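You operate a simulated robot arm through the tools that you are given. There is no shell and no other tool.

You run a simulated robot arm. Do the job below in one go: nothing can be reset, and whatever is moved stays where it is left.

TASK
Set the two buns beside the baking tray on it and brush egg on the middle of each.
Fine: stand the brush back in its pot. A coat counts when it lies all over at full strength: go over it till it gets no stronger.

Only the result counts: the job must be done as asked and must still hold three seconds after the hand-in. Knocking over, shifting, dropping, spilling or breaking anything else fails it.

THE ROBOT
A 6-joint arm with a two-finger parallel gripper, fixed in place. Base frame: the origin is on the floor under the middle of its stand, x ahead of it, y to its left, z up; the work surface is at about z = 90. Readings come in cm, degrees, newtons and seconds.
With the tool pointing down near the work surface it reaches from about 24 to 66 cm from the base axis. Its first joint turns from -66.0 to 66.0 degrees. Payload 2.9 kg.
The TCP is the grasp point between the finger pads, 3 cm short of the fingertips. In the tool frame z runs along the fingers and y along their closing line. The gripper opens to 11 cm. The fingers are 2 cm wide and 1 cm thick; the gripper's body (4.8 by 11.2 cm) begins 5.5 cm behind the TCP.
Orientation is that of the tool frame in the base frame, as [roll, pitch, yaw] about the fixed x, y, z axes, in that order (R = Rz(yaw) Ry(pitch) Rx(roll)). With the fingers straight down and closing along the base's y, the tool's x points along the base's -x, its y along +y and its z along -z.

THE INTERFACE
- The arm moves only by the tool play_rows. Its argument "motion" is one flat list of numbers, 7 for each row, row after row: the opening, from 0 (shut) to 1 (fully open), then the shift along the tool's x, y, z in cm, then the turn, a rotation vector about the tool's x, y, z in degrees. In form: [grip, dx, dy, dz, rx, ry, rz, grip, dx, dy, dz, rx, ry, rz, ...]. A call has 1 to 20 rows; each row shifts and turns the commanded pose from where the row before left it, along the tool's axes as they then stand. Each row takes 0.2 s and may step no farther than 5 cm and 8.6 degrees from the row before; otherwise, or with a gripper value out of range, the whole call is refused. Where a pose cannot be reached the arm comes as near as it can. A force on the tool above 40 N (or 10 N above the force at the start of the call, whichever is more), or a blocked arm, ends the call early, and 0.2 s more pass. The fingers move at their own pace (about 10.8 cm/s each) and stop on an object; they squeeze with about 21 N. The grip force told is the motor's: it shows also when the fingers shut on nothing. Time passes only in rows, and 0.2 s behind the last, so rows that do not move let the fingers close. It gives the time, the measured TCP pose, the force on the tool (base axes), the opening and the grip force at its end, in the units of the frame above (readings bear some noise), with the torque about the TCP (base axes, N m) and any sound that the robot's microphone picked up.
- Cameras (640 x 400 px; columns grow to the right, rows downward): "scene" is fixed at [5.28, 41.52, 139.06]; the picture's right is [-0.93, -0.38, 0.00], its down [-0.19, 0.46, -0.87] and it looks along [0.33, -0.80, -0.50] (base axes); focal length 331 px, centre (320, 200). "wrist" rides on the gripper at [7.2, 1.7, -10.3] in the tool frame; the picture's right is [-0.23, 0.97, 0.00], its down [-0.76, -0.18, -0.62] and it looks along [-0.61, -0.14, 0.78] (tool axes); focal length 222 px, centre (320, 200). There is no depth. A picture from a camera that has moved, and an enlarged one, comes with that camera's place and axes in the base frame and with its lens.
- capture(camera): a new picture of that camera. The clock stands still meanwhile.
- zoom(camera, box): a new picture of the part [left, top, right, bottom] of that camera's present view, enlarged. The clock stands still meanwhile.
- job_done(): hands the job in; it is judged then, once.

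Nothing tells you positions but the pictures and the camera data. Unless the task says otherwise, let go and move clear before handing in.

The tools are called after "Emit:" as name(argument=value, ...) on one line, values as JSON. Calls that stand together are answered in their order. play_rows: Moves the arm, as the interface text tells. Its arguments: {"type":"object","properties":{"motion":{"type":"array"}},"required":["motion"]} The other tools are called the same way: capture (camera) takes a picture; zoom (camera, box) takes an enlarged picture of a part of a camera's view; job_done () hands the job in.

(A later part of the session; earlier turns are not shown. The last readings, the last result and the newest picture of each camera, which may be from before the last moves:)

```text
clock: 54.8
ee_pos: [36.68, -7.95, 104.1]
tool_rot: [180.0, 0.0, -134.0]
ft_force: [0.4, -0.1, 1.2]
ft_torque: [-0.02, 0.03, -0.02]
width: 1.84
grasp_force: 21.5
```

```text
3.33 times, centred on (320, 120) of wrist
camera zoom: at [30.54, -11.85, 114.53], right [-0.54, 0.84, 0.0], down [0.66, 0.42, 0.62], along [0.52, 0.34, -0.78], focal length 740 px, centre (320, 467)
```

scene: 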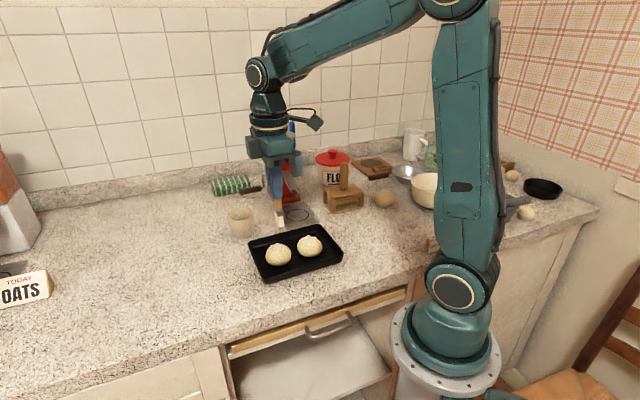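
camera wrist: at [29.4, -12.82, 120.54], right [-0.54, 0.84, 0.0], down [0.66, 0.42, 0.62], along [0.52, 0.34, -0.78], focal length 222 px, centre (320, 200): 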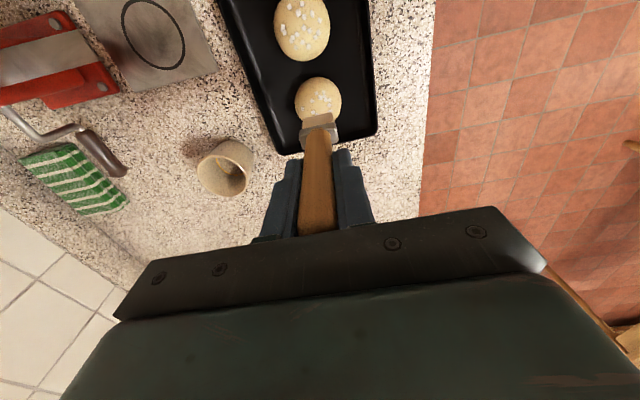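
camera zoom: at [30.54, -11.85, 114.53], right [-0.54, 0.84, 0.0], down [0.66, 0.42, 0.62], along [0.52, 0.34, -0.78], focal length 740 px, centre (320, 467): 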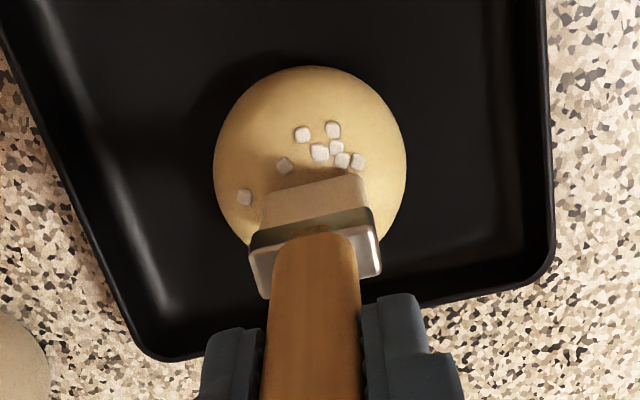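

Emit:
play_rows(motion=[0.05, 0, 0, -1, 0, 0, 0, 0.05, -1.5, 0, -2.5, 0, 0, 0, 0.05, -1.5, 0, -1.5, 0, 0, 0, 0.05, 0, 0, 0, 0, 0, 0])

Emit:
zoom(camera="scene", box=[265, 225, 335, 270])

Emit:
zoom(camera="wrist", box=[285, 25, 345, 90])

Emit:
capture(camera="wrist")

```text
clock: 55.8
ee_pos: [38.8, -5.67, 109.06]
tool_rot: [-180.0, -0.1, -134.0]
ft_force: [-0.7, 0.3, -0.8]
ft_torque: [0.04, 0.01, 0.01]
width: 1.82
grasp_force: 20.6
```

```text
8.89 times, centred on (300, 248) of scene
camera zoom: at [5.28, 41.52, 139.06], right [-0.93, -0.38, 0.0], down [-0.19, 0.46, -0.87], along [0.33, -0.8, -0.5], focal length 2939 px, centre (498, -222)
```

zoom: 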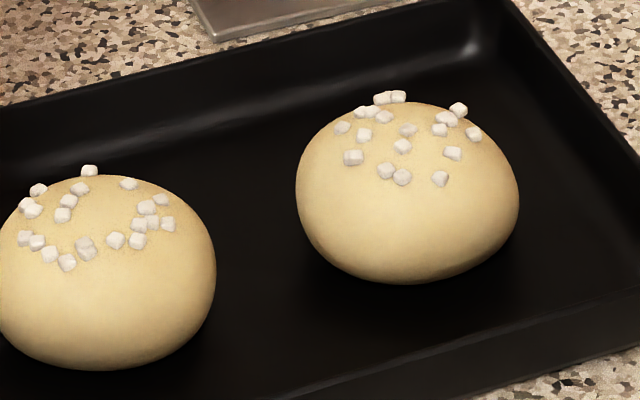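

```text
6.15 times, centred on (315, 58) of wrist
camera zoom: at [32.64, -9.74, 119.51], right [-0.54, 0.84, 0.0], down [0.66, 0.42, 0.62], along [0.52, 0.34, -0.78], focal length 1367 px, centre (351, 1077)
```

zoom: 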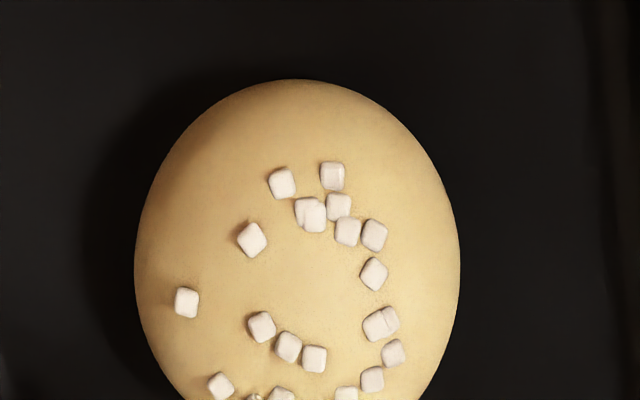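

```text
taken
camera wrist: at [32.64, -9.74, 119.51], right [-0.54, 0.84, 0.0], down [0.66, 0.42, 0.62], along [0.52, 0.34, -0.78], focal length 222 px, centre (320, 200)
```

wrist: 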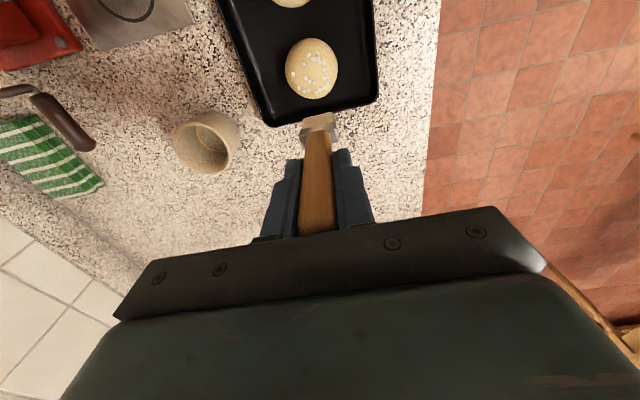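

Still nothing shows on the bun, so I'll take the brush back to the pot and dip it properly, following exactly the path I lifted it by.

Emit:
play_rows(motion=[0.05, 0, 0, -2.5, 0, 0, 0, 0.05, 0, 0, -2.09, 0, 0, 0, 0.05, -0.207, -2.381, 0, 0, 0, 0, 0.05, -0.207, -2.382, 0, 0, 0, 0, 0.05, -0.207, -2.382, 0, 0, 0, 0, 0.05, -0.207, -2.382, 0, 0, 0, 0, 0.05, -0.207, -2.382, 0, 0, 0, 0, 0.05, -0.207, -2.381, 0, 0, 0, 0, 0.05, 0, 0, 0, 0, 0, 0])

Emit:
zoom(camera="wrist", box=[285, 55, 355, 145])

Emit:
zoom(camera="scene", box=[200, 140, 290, 250])

```text
clock: 57.8
ee_pos: [49.84, -14.98, 113.83]
tool_rot: [180.0, 0.0, -134.0]
ft_force: [-0.2, 0.7, -0.8]
ft_torque: [0.01, 0.01, 0.03]
width: 1.85
grasp_force: 21.1
```

```text
4.44 times, centred on (320, 100) of wrist
camera zoom: at [43.73, -18.79, 124.18], right [-0.54, 0.84, 0.0], down [0.66, 0.42, 0.62], along [0.52, 0.34, -0.78], focal length 987 px, centre (320, 644)
```

zoom: 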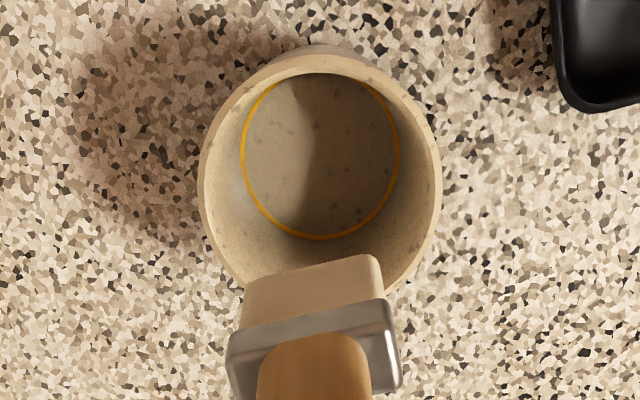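

```text
3.64 times, centred on (245, 195) of scene
camera zoom: at [5.28, 41.52, 139.06], right [-0.93, -0.38, 0.0], down [-0.19, 0.46, -0.87], along [0.33, -0.8, -0.5], focal length 1202 px, centre (593, 218)
```

zoom: 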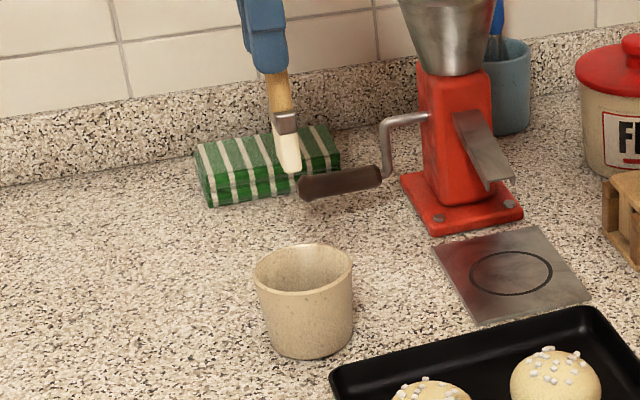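

The brush is back exactly over the pot. I'll lower it in, hold it, and lift it out to check whether the bristles take up egg.

Emit:
play_rows(motion=[0.05, 0, 0, 2, 0, 0, 0, 0.05, 0, 0, 2, 0, 0, 0, 0.05, 0, 0, 2, 0, 0, 0, 0.05, 0, 0, 2, 0, 0, 0, 0.05, 0, 0, 1.5, 0, 0, 0, 0.05, 0, 0, 1, 0, 0, 0, 0.05, 0, 0, 0.7, 0, 0, 0, 0.05, 0, 0, 0.5, 0, 0, 0, 0.05, 0, 0, 0.2, 0, 0, 0, 0.05, 0, 0, 0, 0, 0, 0])

Emit:
zoom(camera="wrist", box=[265, 65, 375, 175])

Emit:
zoom(camera="scene", box=[210, 165, 280, 245])

```text
clock: 60.0
ee_pos: [49.98, -14.76, 101.72]
tool_rot: [-180.0, 0.0, -134.0]
ft_force: [-0.6, -0.1, 0.1]
ft_torque: [0.03, 0.02, 0.01]
width: 1.85
grasp_force: 20.7
```

```text
3.64 times, centred on (320, 120) of wrist
camera zoom: at [43.81, -18.71, 112.17], right [-0.54, 0.84, 0.0], down [0.66, 0.42, 0.62], along [0.52, 0.34, -0.78], focal length 808 px, centre (320, 491)
```

zoom: 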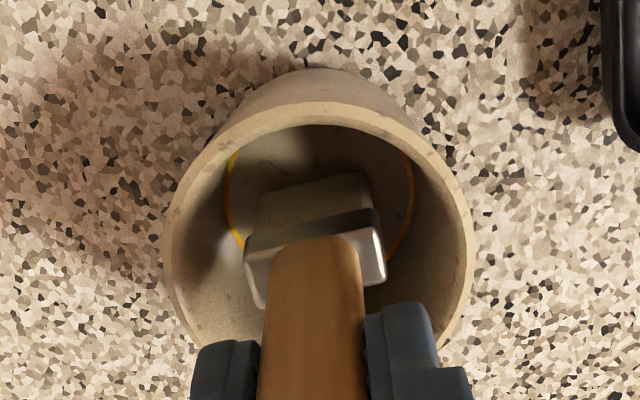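

```text
5.00 times, centred on (245, 205) of scene
camera zoom: at [5.28, 41.52, 139.06], right [-0.93, -0.38, 0.0], down [-0.19, 0.46, -0.87], along [0.33, -0.8, -0.5], focal length 1653 px, centre (695, 175)
```

zoom: 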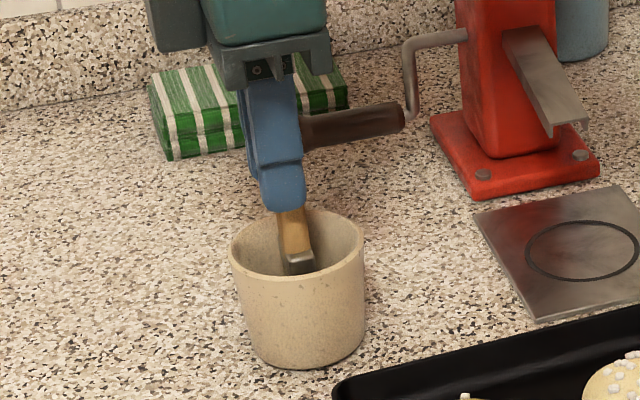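

Emit:
play_rows(motion=[0.05, 0, 0, 0.1, 0, 0, 0, 0.05, 0, 0, 0, 0, 0, 0])

Emit:
play_rows(motion=[0.05, 0, 0, 0.05, 0, 0, 0, 0.05, 0, 0, 0, 0, 0, 0])

Emit:
play_rows(motion=[0.05, 0, 0, 0.05, 0, 0, 0, 0.05, 0, 0, 0, 0, 0, 0])

```text
clock: 60.6
ee_pos: [50.0, -14.87, 101.71]
tool_rot: [-180.0, 0.0, -134.0]
ft_force: [-0.7, 0.6, 0.1]
ft_torque: [-0.01, 0.0, -0.01]
width: 1.84
grasp_force: 20.5
```

```text
clock: 61.2
ee_pos: [50.05, -14.82, 101.63]
tool_rot: [180.0, 0.1, -134.0]
ft_force: [0.4, 0.6, 0.2]
ft_torque: [-0.03, 0.01, -0.02]
width: 1.85
grasp_force: 20.4
```

```text
clock: 61.8
ee_pos: [50.04, -14.69, 101.58]
tool_rot: [179.9, -0.2, -134.0]
ft_force: [-0.2, -0.3, -0.6]
ft_torque: [0.03, -0.02, 0.01]
width: 1.84
grasp_force: 21.3
```

Emit:
play_rows(motion=[0.05, 0, 0, 0.08, 0, 0, 0, 0.05, 0, 0, 0, 0, 0, 0])

Emit:
play_rows(motion=[0.05, 0, 0, 0.08, 0, 0, 0, 0.05, 0, 0, 0, 0, 0, 0])

Emit:
play_rows(motion=[0.05, 0, 0, 0.08, 0, 0, 0, 0.05, 0, 0, 0, 0, 0, 0])

```text
clock: 62.4
ee_pos: [49.96, -14.8, 101.5]
tool_rot: [180.0, 0.0, -133.9]
ft_force: [0.5, 0.1, 1.4]
ft_torque: [0.04, 0.01, -0.01]
width: 1.82
grasp_force: 21.1
```

```text
clock: 63.0
ee_pos: [49.91, -14.74, 101.52]
tool_rot: [-179.9, 0.1, -134.0]
ft_force: [-0.2, 0.9, 8.7]
ft_torque: [0.07, 0.02, 0.0]
width: 1.81
grasp_force: 21.0
```

```text
clock: 63.6
ee_pos: [49.95, -14.78, 101.5]
tool_rot: [-179.9, 0.1, -134.0]
ft_force: [-0.4, 0.3, 16.7]
ft_torque: [0.04, 0.15, 0.01]
width: 1.85
grasp_force: 20.8
```

The bristles pressed the pot's floor. I'll lift out and check the bristle colour.

Emit:
play_rows(motion=[0.05, 0, 0, -0.34, 0, 0, 0, 0.05, 0, 0, -1.5, 0, 0, 0, 0.05, 0, 0, -2, 0, 0, 0, 0.05, 0, 0, -2, 0, 0, 0, 0.05, 0, 0, -2, 0, 0, 0, 0.05, 0, 0, -2, 0, 0, 0, 0.05, 0, 0, -2, 0, 0, 0, 0.05, 0, 0, -0.5, 0, 0, 0, 0.05, 0, 0, 0, 0, 0, 0])

Emit:
zoom(camera="wrist", box=[285, 55, 355, 145])

Emit:
zoom(camera="scene", box=[220, 160, 260, 205])

```text
clock: 65.6
ee_pos: [50.02, -14.84, 113.7]
tool_rot: [-180.0, 0.0, -134.1]
ft_force: [-0.1, -0.2, 0.9]
ft_torque: [0.01, 0.0, 0.01]
width: 1.83
grasp_force: 21.1
```

```text
4.44 times, centred on (320, 100) of wrist
camera zoom: at [43.76, -18.76, 124.16], right [-0.54, 0.84, 0.0], down [0.66, 0.42, 0.62], along [0.52, 0.34, -0.78], focal length 987 px, centre (320, 644)
```

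zoom: 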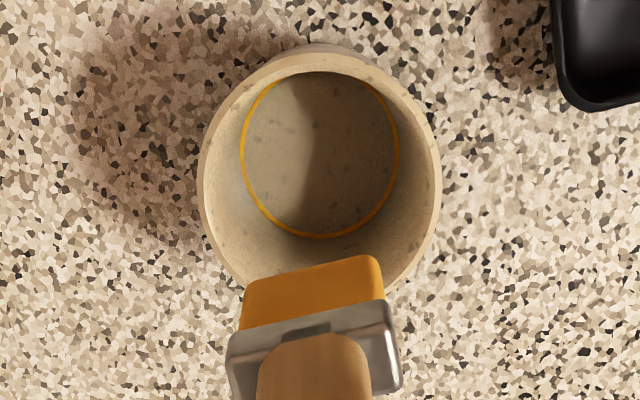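

```text
8.89 times, centred on (240, 182) of scene
camera zoom: at [5.28, 41.52, 139.06], right [-0.93, -0.38, 0.0], down [-0.19, 0.46, -0.87], along [0.33, -0.8, -0.5], focal length 2939 px, centre (1031, 356)
```

zoom: 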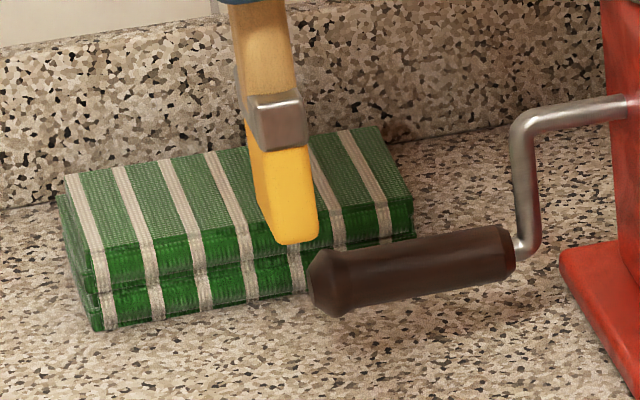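

The bristles are now coated with yellow egg, so a firm dip loads the brush. I'll go back to just above bun 2, which is now near (36.4, -8.3).

Emit:
play_rows(motion=[0.05, 0.47, 1.425, 0, 0, 0, 0, 0.05, 0.94, 2.85, 0, 0, 0, 0, 0.05, 0.94, 2.85, 0, 0, 0, 0, 0.05, 0.94, 2.85, 0, 0, 0, 0, 0.05, 0.94, 2.85, 0, 0, 0, 0, 0.05, 0.47, 1.425, 0, 0, 0, 0, 0.05, 0, 0, 2.5, 0, 0, 0, 0.05, 0, 0, 2.5, 0, 0, 0, 0.05, 0, 0, 2.5, 0, 0, 0, 0.05, 0, 0, 1.5, 0, 0, 0, 0.05, 0, 0, 0, 0, 0, 0])

Emit:
zoom(camera="scene", box=[248, 205, 306, 275])

Emit:
zoom(camera="wrist", box=[260, 60, 380, 180])

```text
clock: 68.0
ee_pos: [36.41, -8.3, 104.66]
tool_rot: [-180.0, 0.0, -133.9]
ft_force: [0.4, 0.6, 0.1]
ft_torque: [0.01, -0.03, 0.01]
width: 1.85
grasp_force: 20.6
```

```text
5.71 times, centred on (277, 240) of scene
camera zoom: at [5.28, 41.52, 139.06], right [-0.93, -0.38, 0.0], down [-0.19, 0.46, -0.87], along [0.33, -0.8, -0.5], focal length 1889 px, centre (566, -29)
```

zoom: 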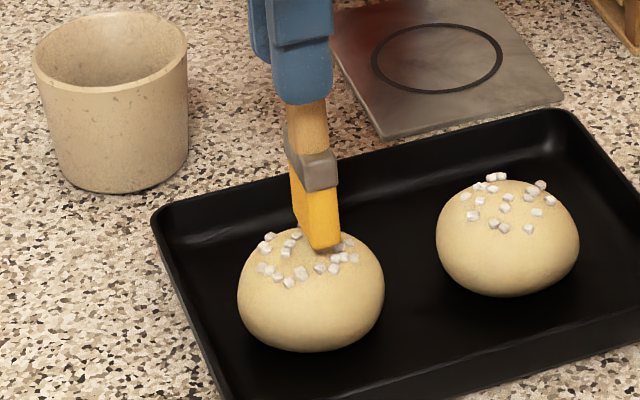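

```text
3.33 times, centred on (320, 120) of wrist
camera zoom: at [30.26, -12.28, 115.06], right [-0.54, 0.84, 0.0], down [0.66, 0.42, 0.62], along [0.52, 0.34, -0.78], focal length 740 px, centre (320, 467)
```

zoom: 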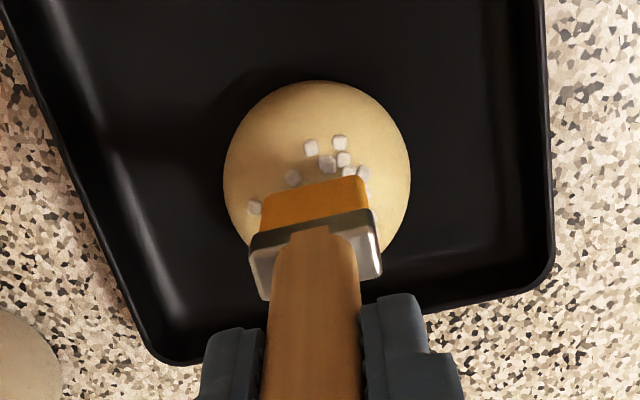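

Emit:
play_rows(motion=[0.05, 0, 0, 0.3, 0, 0, 0, 0.05, 0, 0, 0.12, 0, 0, 0, 0.05, 0, 0, 0, 0, 0, 0])

Emit:
play_rows(motion=[0.05, 0, 0, 0.06, 0, 0, 0, 0.05, 0, 0, 0, 0, 0, 0])

Emit:
play_rows(motion=[0.05, 0, 0, 0.05, 0, 0, 0, 0.05, 0, 0, 0, 0, 0, 0])

```text
clock: 68.8
ee_pos: [36.45, -8.22, 104.19]
tool_rot: [-180.0, 0.0, -134.0]
ft_force: [0.5, 0.2, -0.5]
ft_torque: [0.02, 0.01, 0.0]
width: 1.83
grasp_force: 21.5
```

```text
clock: 69.4
ee_pos: [36.4, -8.32, 104.13]
tool_rot: [180.0, 0.1, -134.0]
ft_force: [-0.5, -0.2, 0.1]
ft_torque: [0.0, -0.03, 0.04]
width: 1.82
grasp_force: 21.2
```

```text
clock: 70.0
ee_pos: [36.48, -8.38, 104.11]
tool_rot: [-180.0, 0.0, -133.9]
ft_force: [-0.4, -0.5, -0.7]
ft_torque: [0.0, 0.01, -0.03]
width: 1.84
grasp_force: 21.2
```

Emit:
play_rows(motion=[0.05, 0, 0, 0.04, 0, 0, 0, 0.05, 0, 0, 0, 0, 0, 0])

Emit:
play_rows(motion=[0.05, 0, 0, 0.04, 0, 0, 0, 0.05, 0, 0, 0, 0, 0, 0])

Emit:
zoom(camera="scene", box=[258, 215, 306, 265])

```text
clock: 70.6
ee_pos: [36.49, -8.36, 104.12]
tool_rot: [-179.9, 0.0, -134.1]
ft_force: [-0.2, 0.8, 0.2]
ft_torque: [-0.02, 0.03, 0.01]
width: 1.86
grasp_force: 21.3
```

```text
clock: 71.2
ee_pos: [36.5, -8.38, 104.03]
tool_rot: [180.0, 0.0, -134.1]
ft_force: [-0.2, -0.9, -0.4]
ft_torque: [0.01, -0.01, 0.0]
width: 1.83
grasp_force: 20.8
```

```text
8.00 times, centred on (282, 240) of scene
camera zoom: at [5.28, 41.52, 139.06], right [-0.93, -0.38, 0.0], down [-0.19, 0.46, -0.87], along [0.33, -0.8, -0.5], focal length 2645 px, centre (624, -120)
```

zoom: 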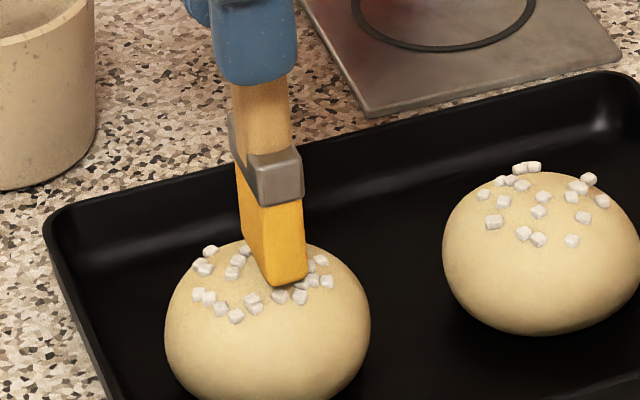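

Emit:
play_rows(motion=[0.05, 0, 0, 0.05, 0, 0, 0, 0.05, 0, 0, 0, 0, 0, 0])

Emit:
play_rows(motion=[0.05, 0, 0, 0.05, 0, 0, 0, 0.05, 0, 0, 0, 0, 0, 0])

```text
clock: 71.8
ee_pos: [36.55, -8.3, 104.09]
tool_rot: [180.0, 0.1, -134.0]
ft_force: [0.7, 0.2, 3.5]
ft_torque: [0.01, -0.01, 0.02]
width: 1.84
grasp_force: 20.8
```

```text
clock: 72.4
ee_pos: [36.4, -8.3, 104.0]
tool_rot: [-179.9, 0.1, -134.0]
ft_force: [0.6, -0.4, 7.4]
ft_torque: [-0.04, 0.01, 0.01]
width: 1.85
grasp_force: 21.2
```

Contact is at about 3 N. I'll ease to roughly 2 N and make light strokes.

Emit:
play_rows(motion=[0.05, 0, 0, -0.065, 0, 0, 0, 0.05, 0.35, 0, 0, 0, 0, 0, 0.05, 0.35, 0, 0, 0, 0, 0, 0.05, -0.35, 0, 0, 0, 0, 0, 0.05, -0.35, 0, 0, 0, 0, 0, 0.05, -0.35, 0, 0, 0, 0, 0, 0.05, -0.35, 0, 0, 0, 0, 0, 0.05, 0.35, 0, 0, 0, 0, 0, 0.05, 0.35, 0, 0, 0, 0, 0, 0.05, 0, 0, 0, 0, 0, 0])

Emit:
zoom(camera="scene", box=[258, 215, 306, 265])

Emit:
zoom(camera="wrist", box=[260, 60, 380, 180])

```text
clock: 74.6
ee_pos: [36.5, -8.34, 104.17]
tool_rot: [-180.0, 0.0, -134.0]
ft_force: [-0.6, -0.6, -0.3]
ft_torque: [-0.02, 0.01, 0.03]
width: 1.82
grasp_force: 20.7
```

```text
8.00 times, centred on (282, 240) of scene
camera zoom: at [5.28, 41.52, 139.06], right [-0.93, -0.38, 0.0], down [-0.19, 0.46, -0.87], along [0.33, -0.8, -0.5], focal length 2645 px, centre (624, -120)
```

zoom: 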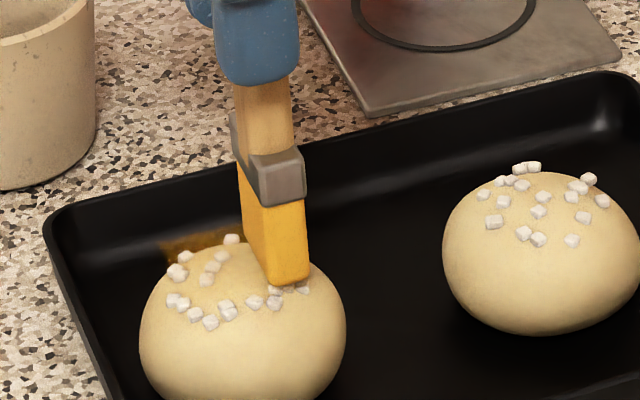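

```text
3.33 times, centred on (320, 120) of wrist
camera zoom: at [30.24, -12.25, 114.5], right [-0.54, 0.84, 0.0], down [0.66, 0.42, 0.62], along [0.52, 0.34, -0.78], focal length 740 px, centre (320, 467)
```

zoom: 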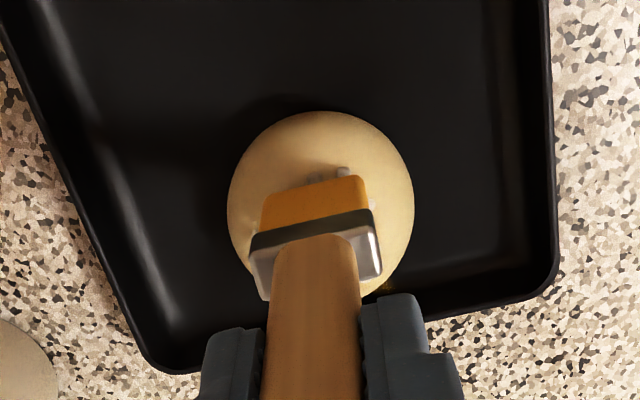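

The bun slid about 0.8 cm again, and I see an amber patch on the tray behind it. I need to check whether that's a stain or a reflection.

Emit:
zoom(camera="scene", box=[255, 225, 295, 260])

Emit:
zoom(camera="wrist", box=[240, 60, 400, 220])

```text
11.43 times, centred on (275, 242) of scene
camera zoom: at [5.28, 41.52, 139.06], right [-0.93, -0.38, 0.0], down [-0.19, 0.46, -0.87], along [0.33, -0.8, -0.5], focal length 3779 px, centre (834, -286)
```

zoom: 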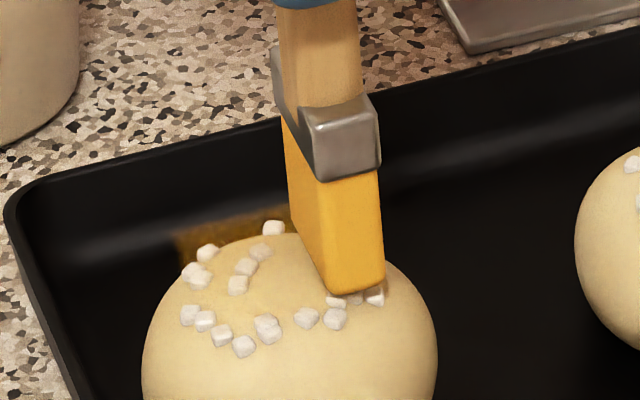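

```text
2.50 times, centred on (320, 140) of wrist
camera zoom: at [30.24, -12.25, 114.5], right [-0.54, 0.84, 0.0], down [0.66, 0.42, 0.62], along [0.52, 0.34, -0.78], focal length 555 px, centre (320, 350)
```

zoom: 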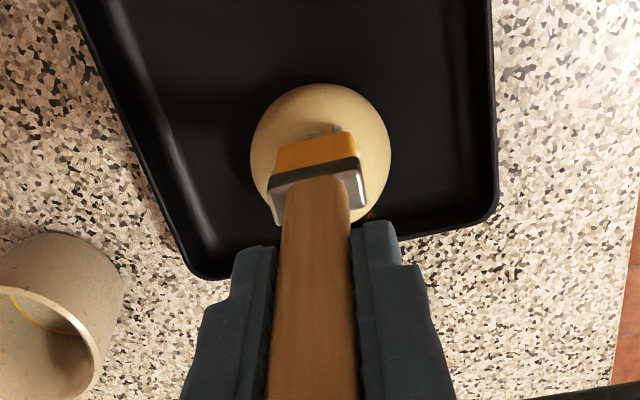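

Emit:
play_rows(motion=[0.05, 0, 0, -1, 0, 0, 0, 0.05, 0, 0, -2.5, 0, 0, 0, 0.05, 0, 0, -2.5, 0, 0, 0, 0.05, 0, 0, 0, 0, 0, 0])

Emit:
zoom(camera="scene", box=[248, 220, 308, 275])

Emit:
zoom(camera="wrist", box=[260, 40, 380, 160])

```text
clock: 75.6
ee_pos: [36.42, -8.22, 110.08]
tool_rot: [180.0, 0.0, -133.9]
ft_force: [0.9, 0.0, -0.2]
ft_torque: [0.03, 0.0, 0.01]
width: 1.82
grasp_force: 21.0
```

```text
7.27 times, centred on (278, 248) of scene
camera zoom: at [5.28, 41.52, 139.06], right [-0.93, -0.38, 0.0], down [-0.19, 0.46, -0.87], along [0.33, -0.8, -0.5], focal length 2405 px, centre (626, -146)
```

zoom: 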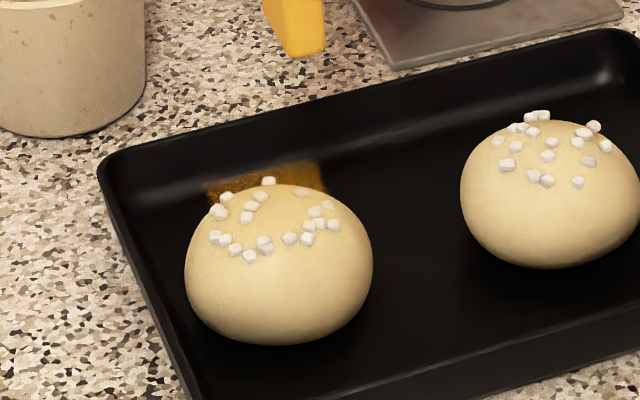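

```text
3.33 times, centred on (320, 100) of wrist
camera zoom: at [30.28, -12.21, 120.5], right [-0.54, 0.84, 0.0], down [0.66, 0.42, 0.62], along [0.52, 0.34, -0.78], focal length 740 px, centre (320, 533)
```

zoom: 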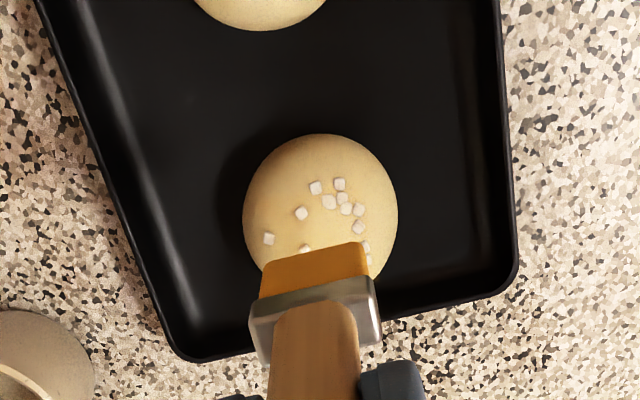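

I need an unobstructed view of that patch, so I'll move the brush aside, still high over the tray.

Emit:
play_rows(motion=[0.05, -1.5, 0, 0, 0, 0, 0, 0.05, -1.5, 0, 0, 0, 0, 0, 0.05, 0, 0, 0, 0, 0, 0])

Emit:
zoom(camera="scene", box=[255, 230, 295, 265])

Emit:
zoom(camera="wrist", box=[260, 10, 380, 130])

Emit:
capture(camera="scene")

```text
clock: 76.4
ee_pos: [38.59, -6.02, 110.03]
tool_rot: [-180.0, 0.0, -134.0]
ft_force: [-0.3, -0.6, -0.2]
ft_torque: [0.03, 0.04, 0.01]
width: 1.83
grasp_force: 21.1
```

```text
11.43 times, centred on (275, 248) of scene
camera zoom: at [5.28, 41.52, 139.06], right [-0.93, -0.38, 0.0], down [-0.19, 0.46, -0.87], along [0.33, -0.8, -0.5], focal length 3779 px, centre (834, -343)
```

zoom: 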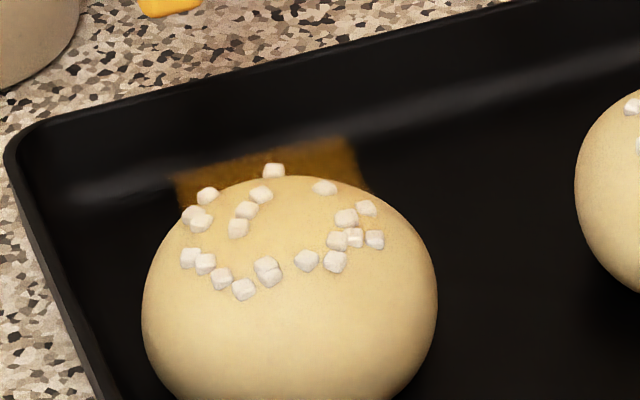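

```text
3.33 times, centred on (320, 70) of wrist
camera zoom: at [32.36, -10.06, 120.46], right [-0.54, 0.84, 0.0], down [0.66, 0.42, 0.62], along [0.52, 0.34, -0.78], focal length 740 px, centre (320, 633)
```

zoom: 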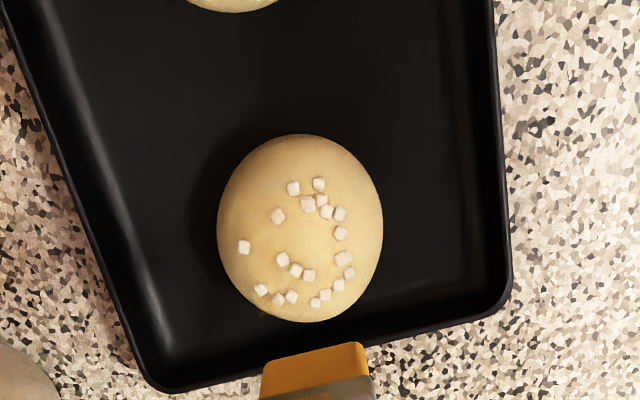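

```text
taken
```

scene: 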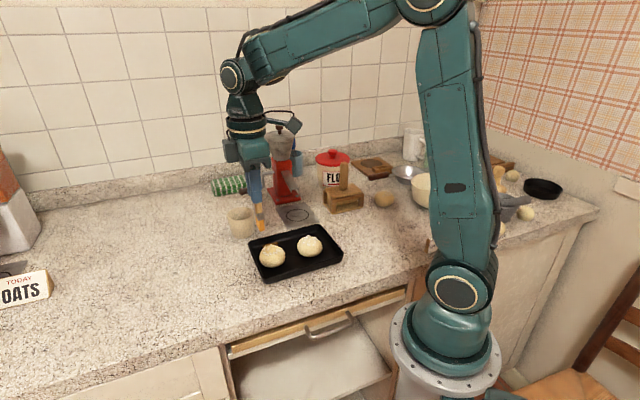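

Emit:
zoom(camera="wrist", box=[292, 35, 347, 85])

Emit:
zoom(camera="scene", box=[258, 240, 288, 262])

Emit:
zoom(camera="wrist", box=[255, 60, 345, 140])

```text
8.00 times, centred on (320, 60) of wrist
camera zoom: at [32.36, -10.06, 120.46], right [-0.54, 0.84, 0.0], down [0.66, 0.42, 0.62], along [0.52, 0.34, -0.78], focal length 1777 px, centre (324, 1320)
```

zoom: 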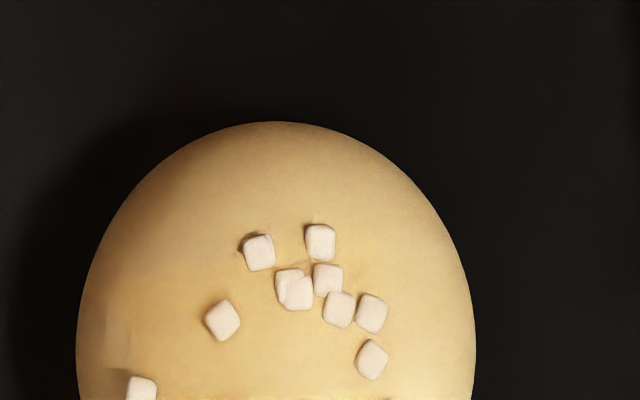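

```text
16.00 times, centred on (273, 251) of scene
camera zoom: at [5.28, 41.52, 139.06], right [-0.93, -0.38, 0.0], down [-0.19, 0.46, -0.87], along [0.33, -0.8, -0.5], focal length 5290 px, centre (1072, -616)
```

zoom: 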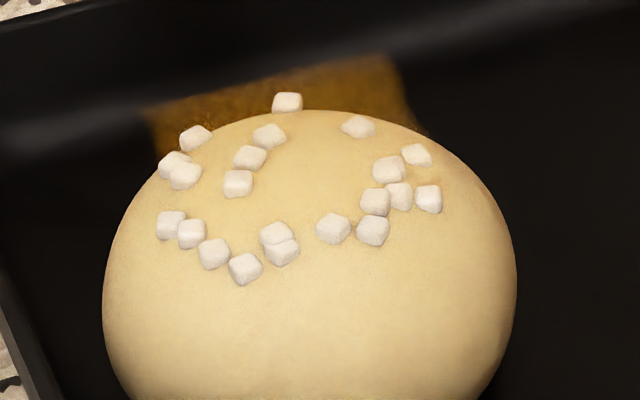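

```text
5.00 times, centred on (300, 100) of wrist
camera zoom: at [32.36, -10.06, 120.46], right [-0.54, 0.84, 0.0], down [0.66, 0.42, 0.62], along [0.52, 0.34, -0.78], focal length 1111 px, centre (420, 700)
```

zoom: 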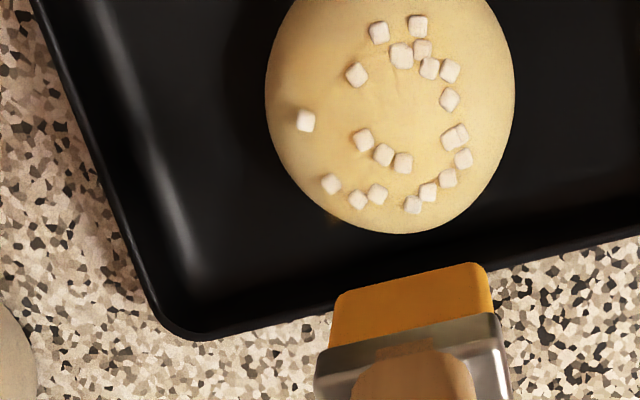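

Emit:
zoom(camera="wrist", box=[288, 88, 328, 118])

Emit:
zoom(camera="scene", box=[244, 222, 348, 287])

```text
13.33 times, centred on (308, 103) of wrist
camera zoom: at [32.36, -10.06, 120.46], right [-0.54, 0.84, 0.0], down [0.66, 0.42, 0.62], along [0.52, 0.34, -0.78], focal length 2962 px, centre (480, 1493)
```

zoom: 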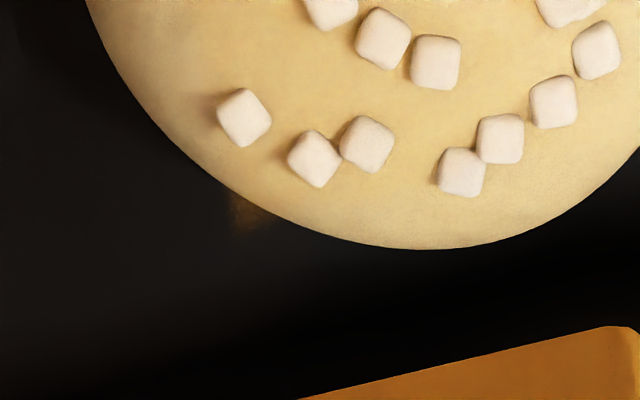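

```text
6.15 times, centred on (296, 254) of scene
camera zoom: at [5.28, 41.52, 139.06], right [-0.93, -0.38, 0.0], down [-0.19, 0.46, -0.87], along [0.33, -0.8, -0.5], focal length 2035 px, centre (468, -135)
```

zoom: 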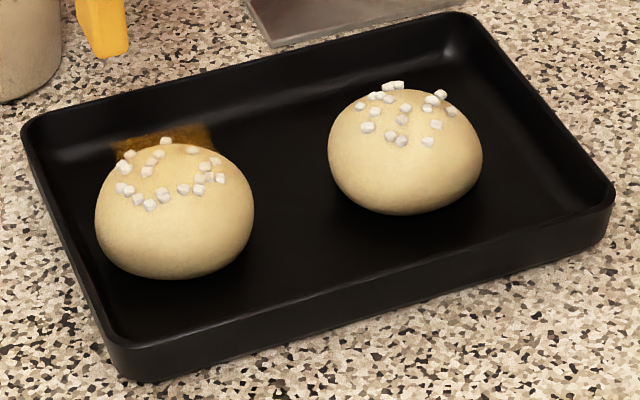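

The amber patch triangulates to just above the bun's top edge rather than on the tray, so it's the first faint layer of the coat overhanging the dome. The bun now lies near the tray's end wall, so I'll use one-way strokes toward that wall. First one stroke to check.

Emit:
play_rows(motion=[0.05, 1.65, -0.05, 0, 0, 0, 0, 0.05, 1.65, 0, 0, 0, 0, 0, 0.05, 0, 0, 3, 0, 0, 0, 0.05, 0, 0, 2.5, 0, 0, 0, 0.05, 0, 0, 0.48, 0, 0, 0, 0.05, 0, 0, 0.04, 0, 0, 0, 0.05, 0, 0, 0, 0, 0, 0])

Emit:
zoom(camera="scene", box=[248, 210, 308, 265])

Emit:
play_rows(motion=[0.05, -0.3, 0, 0, 0, 0, 0, 0.05, -0.3, 0, 0, 0, 0, 0, 0.05, -0.3, 0, 0, 0, 0, 0, 0.05, 0, 0, 0, 0, 0, 0])

Emit:
zoom(camera="scene", box=[248, 210, 308, 265])

```text
clock: 78.0
ee_pos: [36.35, -8.57, 104.02]
tool_rot: [179.9, 0.0, -134.1]
ft_force: [-0.9, 0.0, -0.6]
ft_torque: [0.06, 0.03, 0.01]
width: 1.85
grasp_force: 20.9
```

```text
7.27 times, centred on (278, 238) of scene
camera zoom: at [5.28, 41.52, 139.06], right [-0.93, -0.38, 0.0], down [-0.19, 0.46, -0.87], along [0.33, -0.8, -0.5], focal length 2405 px, centre (626, -73)
```

zoom: 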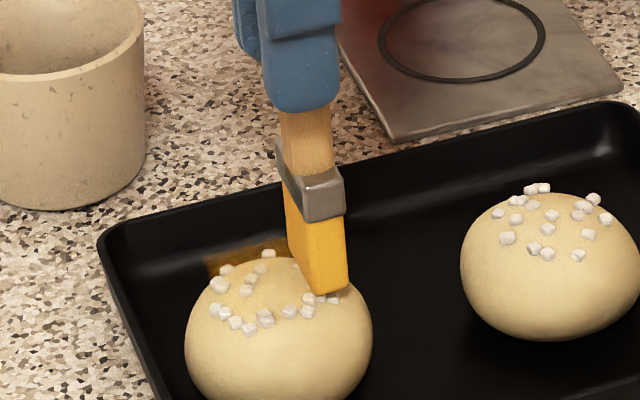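

```text
clock: 79.0
ee_pos: [36.88, -7.91, 104.03]
tool_rot: [179.9, -0.1, -133.9]
ft_force: [-0.4, -1.0, 2.3]
ft_torque: [-0.05, 0.05, -0.01]
width: 1.84
grasp_force: 20.9
```

```text
7.27 times, centred on (278, 238) of scene
camera zoom: at [5.27, 41.52, 139.06], right [-0.93, -0.38, 0.0], down [-0.19, 0.46, -0.87], along [0.33, -0.8, -0.5], focal length 2405 px, centre (626, -73)
```

zoom: 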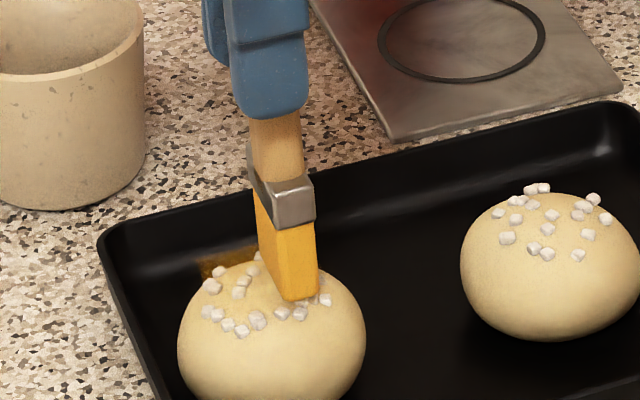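

The patch moves with the bun, which confirms it's the bun's coat. I'll finish this stroke and repeat the one-way passes.

Emit:
play_rows(motion=[0.05, -0.3, 0, 0, 0, 0, 0, 0.05, -0.3, 0, 0, 0, 0, 0, 0.05, -0.3, 0, 0, 0, 0, 0, 0.05, -0.2, 0, 0, 0, 0, 0, 0.05, 0, 0, -0.6, 0, 0, 0, 0.05, 1.0, 0, 0, 0, 0, 0, 0.05, 1.0, 0, 0, 0, 0, 0, 0.05, 0, 0, 0.6, 0, 0, 0, 0.05, -0.3, 0, 0, 0, 0, 0, 0.05, -0.3, 0, 0, 0, 0, 0, 0.05, -0.3, 0, 0, 0, 0, 0, 0.05, -0.3, 0, 0, 0, 0, 0, 0.05, -0.3, 0, 0, 0, 0, 0, 0.05, -0.3, 0, 0, 0, 0, 0, 0.05, -0.2, 0, 0, 0, 0, 0, 0.05, 0, 0, -0.6, 0, 0, 0, 0.05, 0, 0, -2.5, 0, 0, 0, 0.05, 0, 0, -2.5, 0, 0, 0, 0.05, 0, 0, 0, 0, 0, 0])

Emit:
zoom(camera="scene", box=[244, 222, 348, 287])

Emit:
zoom(camera="scene", box=[255, 235, 290, 260])

Emit:
zoom(camera="wrist", box=[260, 30, 380, 150])

```text
clock: 83.0
ee_pos: [37.68, -7.13, 109.78]
tool_rot: [-179.9, 0.0, -134.0]
ft_force: [-0.5, -0.9, 0.1]
ft_torque: [0.0, 0.01, 0.02]
width: 1.84
grasp_force: 20.9
```

```text
6.15 times, centred on (296, 254) of scene
camera zoom: at [5.28, 41.52, 139.06], right [-0.93, -0.38, 0.0], down [-0.19, 0.46, -0.87], along [0.33, -0.8, -0.5], focal length 2035 px, centre (468, -135)
```

zoom: 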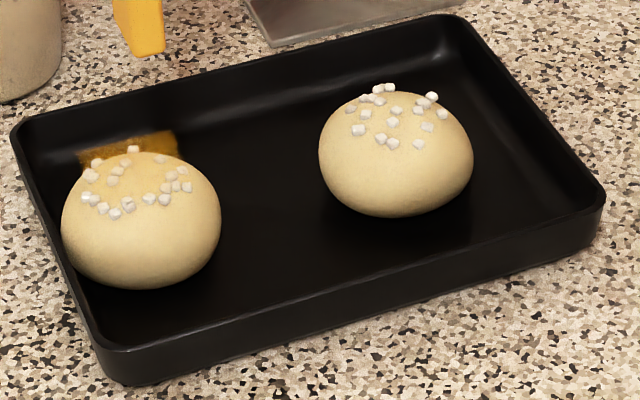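

```text
16.00 times, centred on (272, 248) of scene
camera zoom: at [5.28, 41.52, 139.06], right [-0.93, -0.38, 0.0], down [-0.19, 0.46, -0.87], along [0.33, -0.8, -0.5], focal length 5290 px, centre (1080, -560)
```

zoom: 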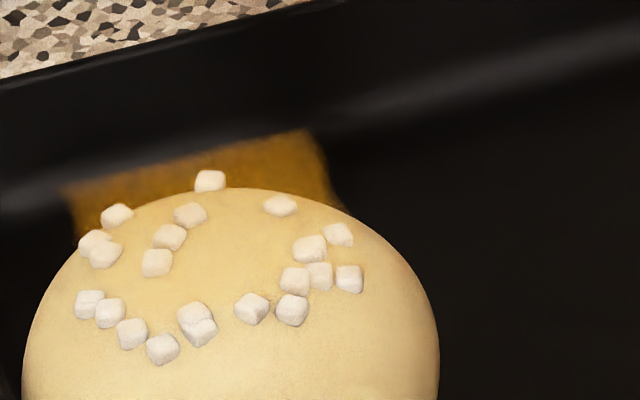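

```text
3.33 times, centred on (320, 90) of wrist
camera zoom: at [31.53, -11.05, 120.06], right [-0.54, 0.84, 0.0], down [0.66, 0.42, 0.62], along [0.52, 0.34, -0.78], focal length 740 px, centre (320, 567)
```

zoom: 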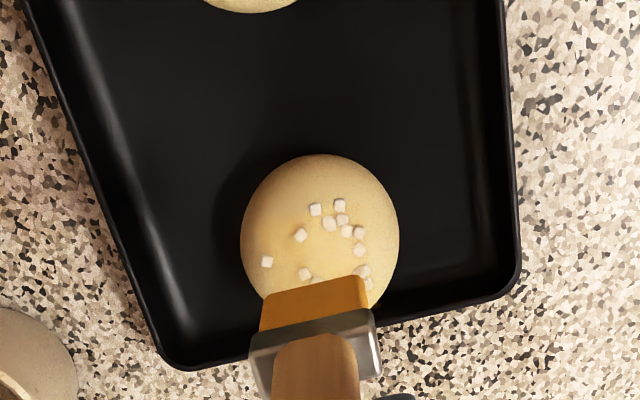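

The tray shifted a few millimetres when the bun pressed its wall, so I'll stop pushing that way. The coat is getting stronger; I'll test whether pure up-and-down dabbing also builds it, since that moves nothing.

Emit:
play_rows(motion=[0.05, -0.25, 0, 2.5, 0, 0, 0, 0.05, 0, 0, 2.5, 0, 0, 0, 0.05, 0, 0, 0.55, 0, 0, 0, 0.05, 0, 0, 0.05, 0, 0, 0, 0.05, 0, 0, 0, 0, 0, 0])

Emit:
play_rows(motion=[0.05, 0, 0, 0.03, 0, 0, 0, 0.05, 0, 0, 0, 0, 0, 0, 0.05, 0, 0, -0.3, 0, 0, 0, 0.05, 0, 0, 0.3, 0, 0, 0, 0.05, 0, 0, -0.3, 0, 0, 0, 0.05, 0, 0, 0.3, 0, 0, 0, 0.05, 0, 0, 0, 0, 0, 0])

Emit:
zoom(camera="scene", box=[255, 235, 290, 260])

```text
clock: 84.2
ee_pos: [37.83, -6.9, 104.1]
tool_rot: [180.0, -0.1, -134.0]
ft_force: [0.3, 0.5, 1.1]
ft_torque: [-0.03, 0.0, -0.01]
width: 1.85
grasp_force: 21.0
```

```text
clock: 85.8
ee_pos: [37.88, -6.96, 103.97]
tool_rot: [180.0, 0.1, -134.0]
ft_force: [-0.7, 0.2, 3.3]
ft_torque: [-0.01, 0.01, 0.0]
width: 1.83
grasp_force: 21.2
```

```text
16.00 times, centred on (272, 248) of scene
camera zoom: at [5.27, 41.52, 139.06], right [-0.93, -0.38, 0.0], down [-0.19, 0.46, -0.87], along [0.33, -0.8, -0.5], focal length 5290 px, centre (1080, -560)
```

zoom: 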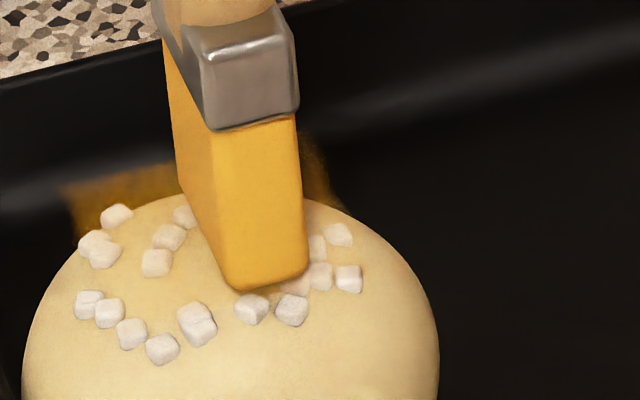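

Emit:
play_rows(motion=[0.05, 0, 0, -0.6, 0, 0, 0, 0.05, 0, 0, -2.5, 0, 0, 0, 0.05, 0, 0, -2.5, 0, 0, 0, 0.05, 0, 0, 0, 0, 0, 0])

Emit:
zoom(camera="scene", box=[255, 235, 290, 260])

Emit:
zoom(camera="wrist", box=[290, 50, 350, 110])

```text
clock: 86.8
ee_pos: [37.85, -6.84, 109.63]
tool_rot: [-179.9, 0.0, -134.0]
ft_force: [-0.7, 0.3, -0.9]
ft_torque: [-0.01, 0.0, -0.01]
width: 1.84
grasp_force: 20.6
```

```text
16.00 times, centred on (272, 248) of scene
camera zoom: at [5.28, 41.52, 139.06], right [-0.93, -0.38, 0.0], down [-0.19, 0.46, -0.87], along [0.33, -0.8, -0.5], focal length 5290 px, centre (1080, -560)
```

zoom: 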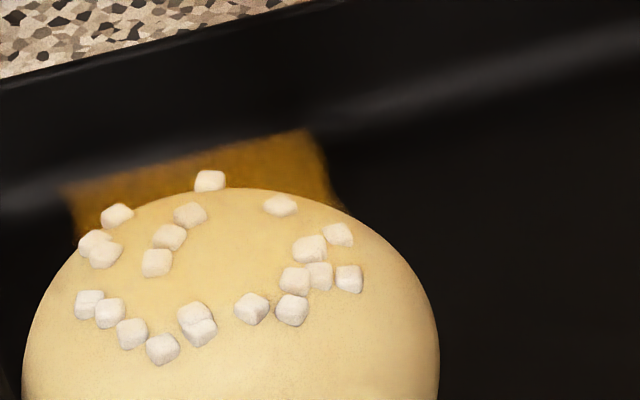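

```text
6.67 times, centred on (320, 80) of wrist
camera zoom: at [31.71, -10.81, 120.05], right [-0.54, 0.84, 0.0], down [0.66, 0.42, 0.62], along [0.52, 0.34, -0.78], focal length 1481 px, centre (320, 1000)
```

zoom: 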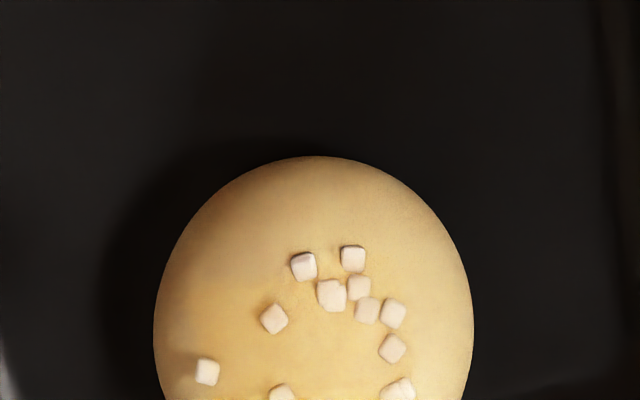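

I'll back the brush off so both buns are in view together, to compare the treated bun with the untreated one.

Emit:
play_rows(motion=[0.05, -2, 0, -1.5, 0, 0, 0, 0.05, -2, 0, -1.5, 0, 0, 0, 0.05, 0, 0, 0, 0, 0, 0])

Emit:
zoom(camera="wrist", box=[250, 0, 370, 110])

Emit:
zoom(camera="scene", box=[248, 225, 328, 275])

```text
clock: 87.6
ee_pos: [40.58, -4.0, 112.69]
tool_rot: [-179.9, 0.0, -134.0]
ft_force: [0.7, 0.2, 0.2]
ft_torque: [0.01, 0.01, 0.0]
width: 1.85
grasp_force: 20.0
```

```text
3.64 times, centred on (310, 55) of wrist
camera zoom: at [34.43, -7.97, 123.08], right [-0.54, 0.84, 0.0], down [0.66, 0.42, 0.62], along [0.52, 0.34, -0.78], focal length 808 px, centre (356, 727)
```

zoom: 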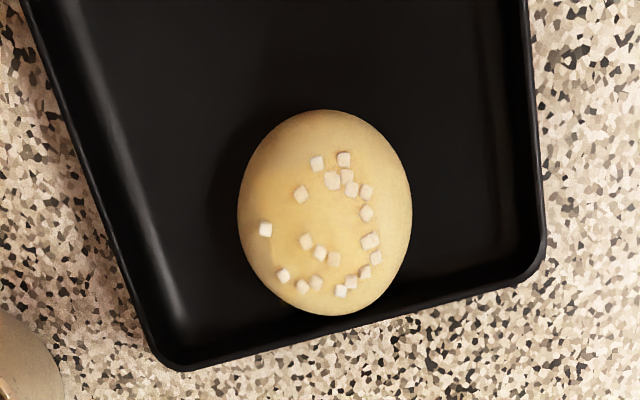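

```text
8.00 times, centred on (288, 250) of scene
camera zoom: at [5.28, 41.52, 139.06], right [-0.93, -0.38, 0.0], down [-0.19, 0.46, -0.87], along [0.33, -0.8, -0.5], focal length 2645 px, centre (576, -200)
```

zoom: 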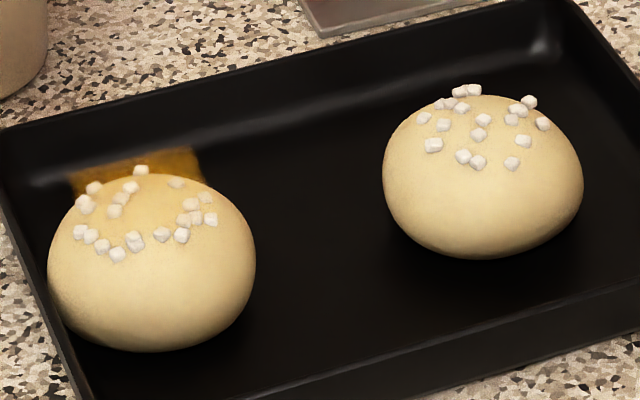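

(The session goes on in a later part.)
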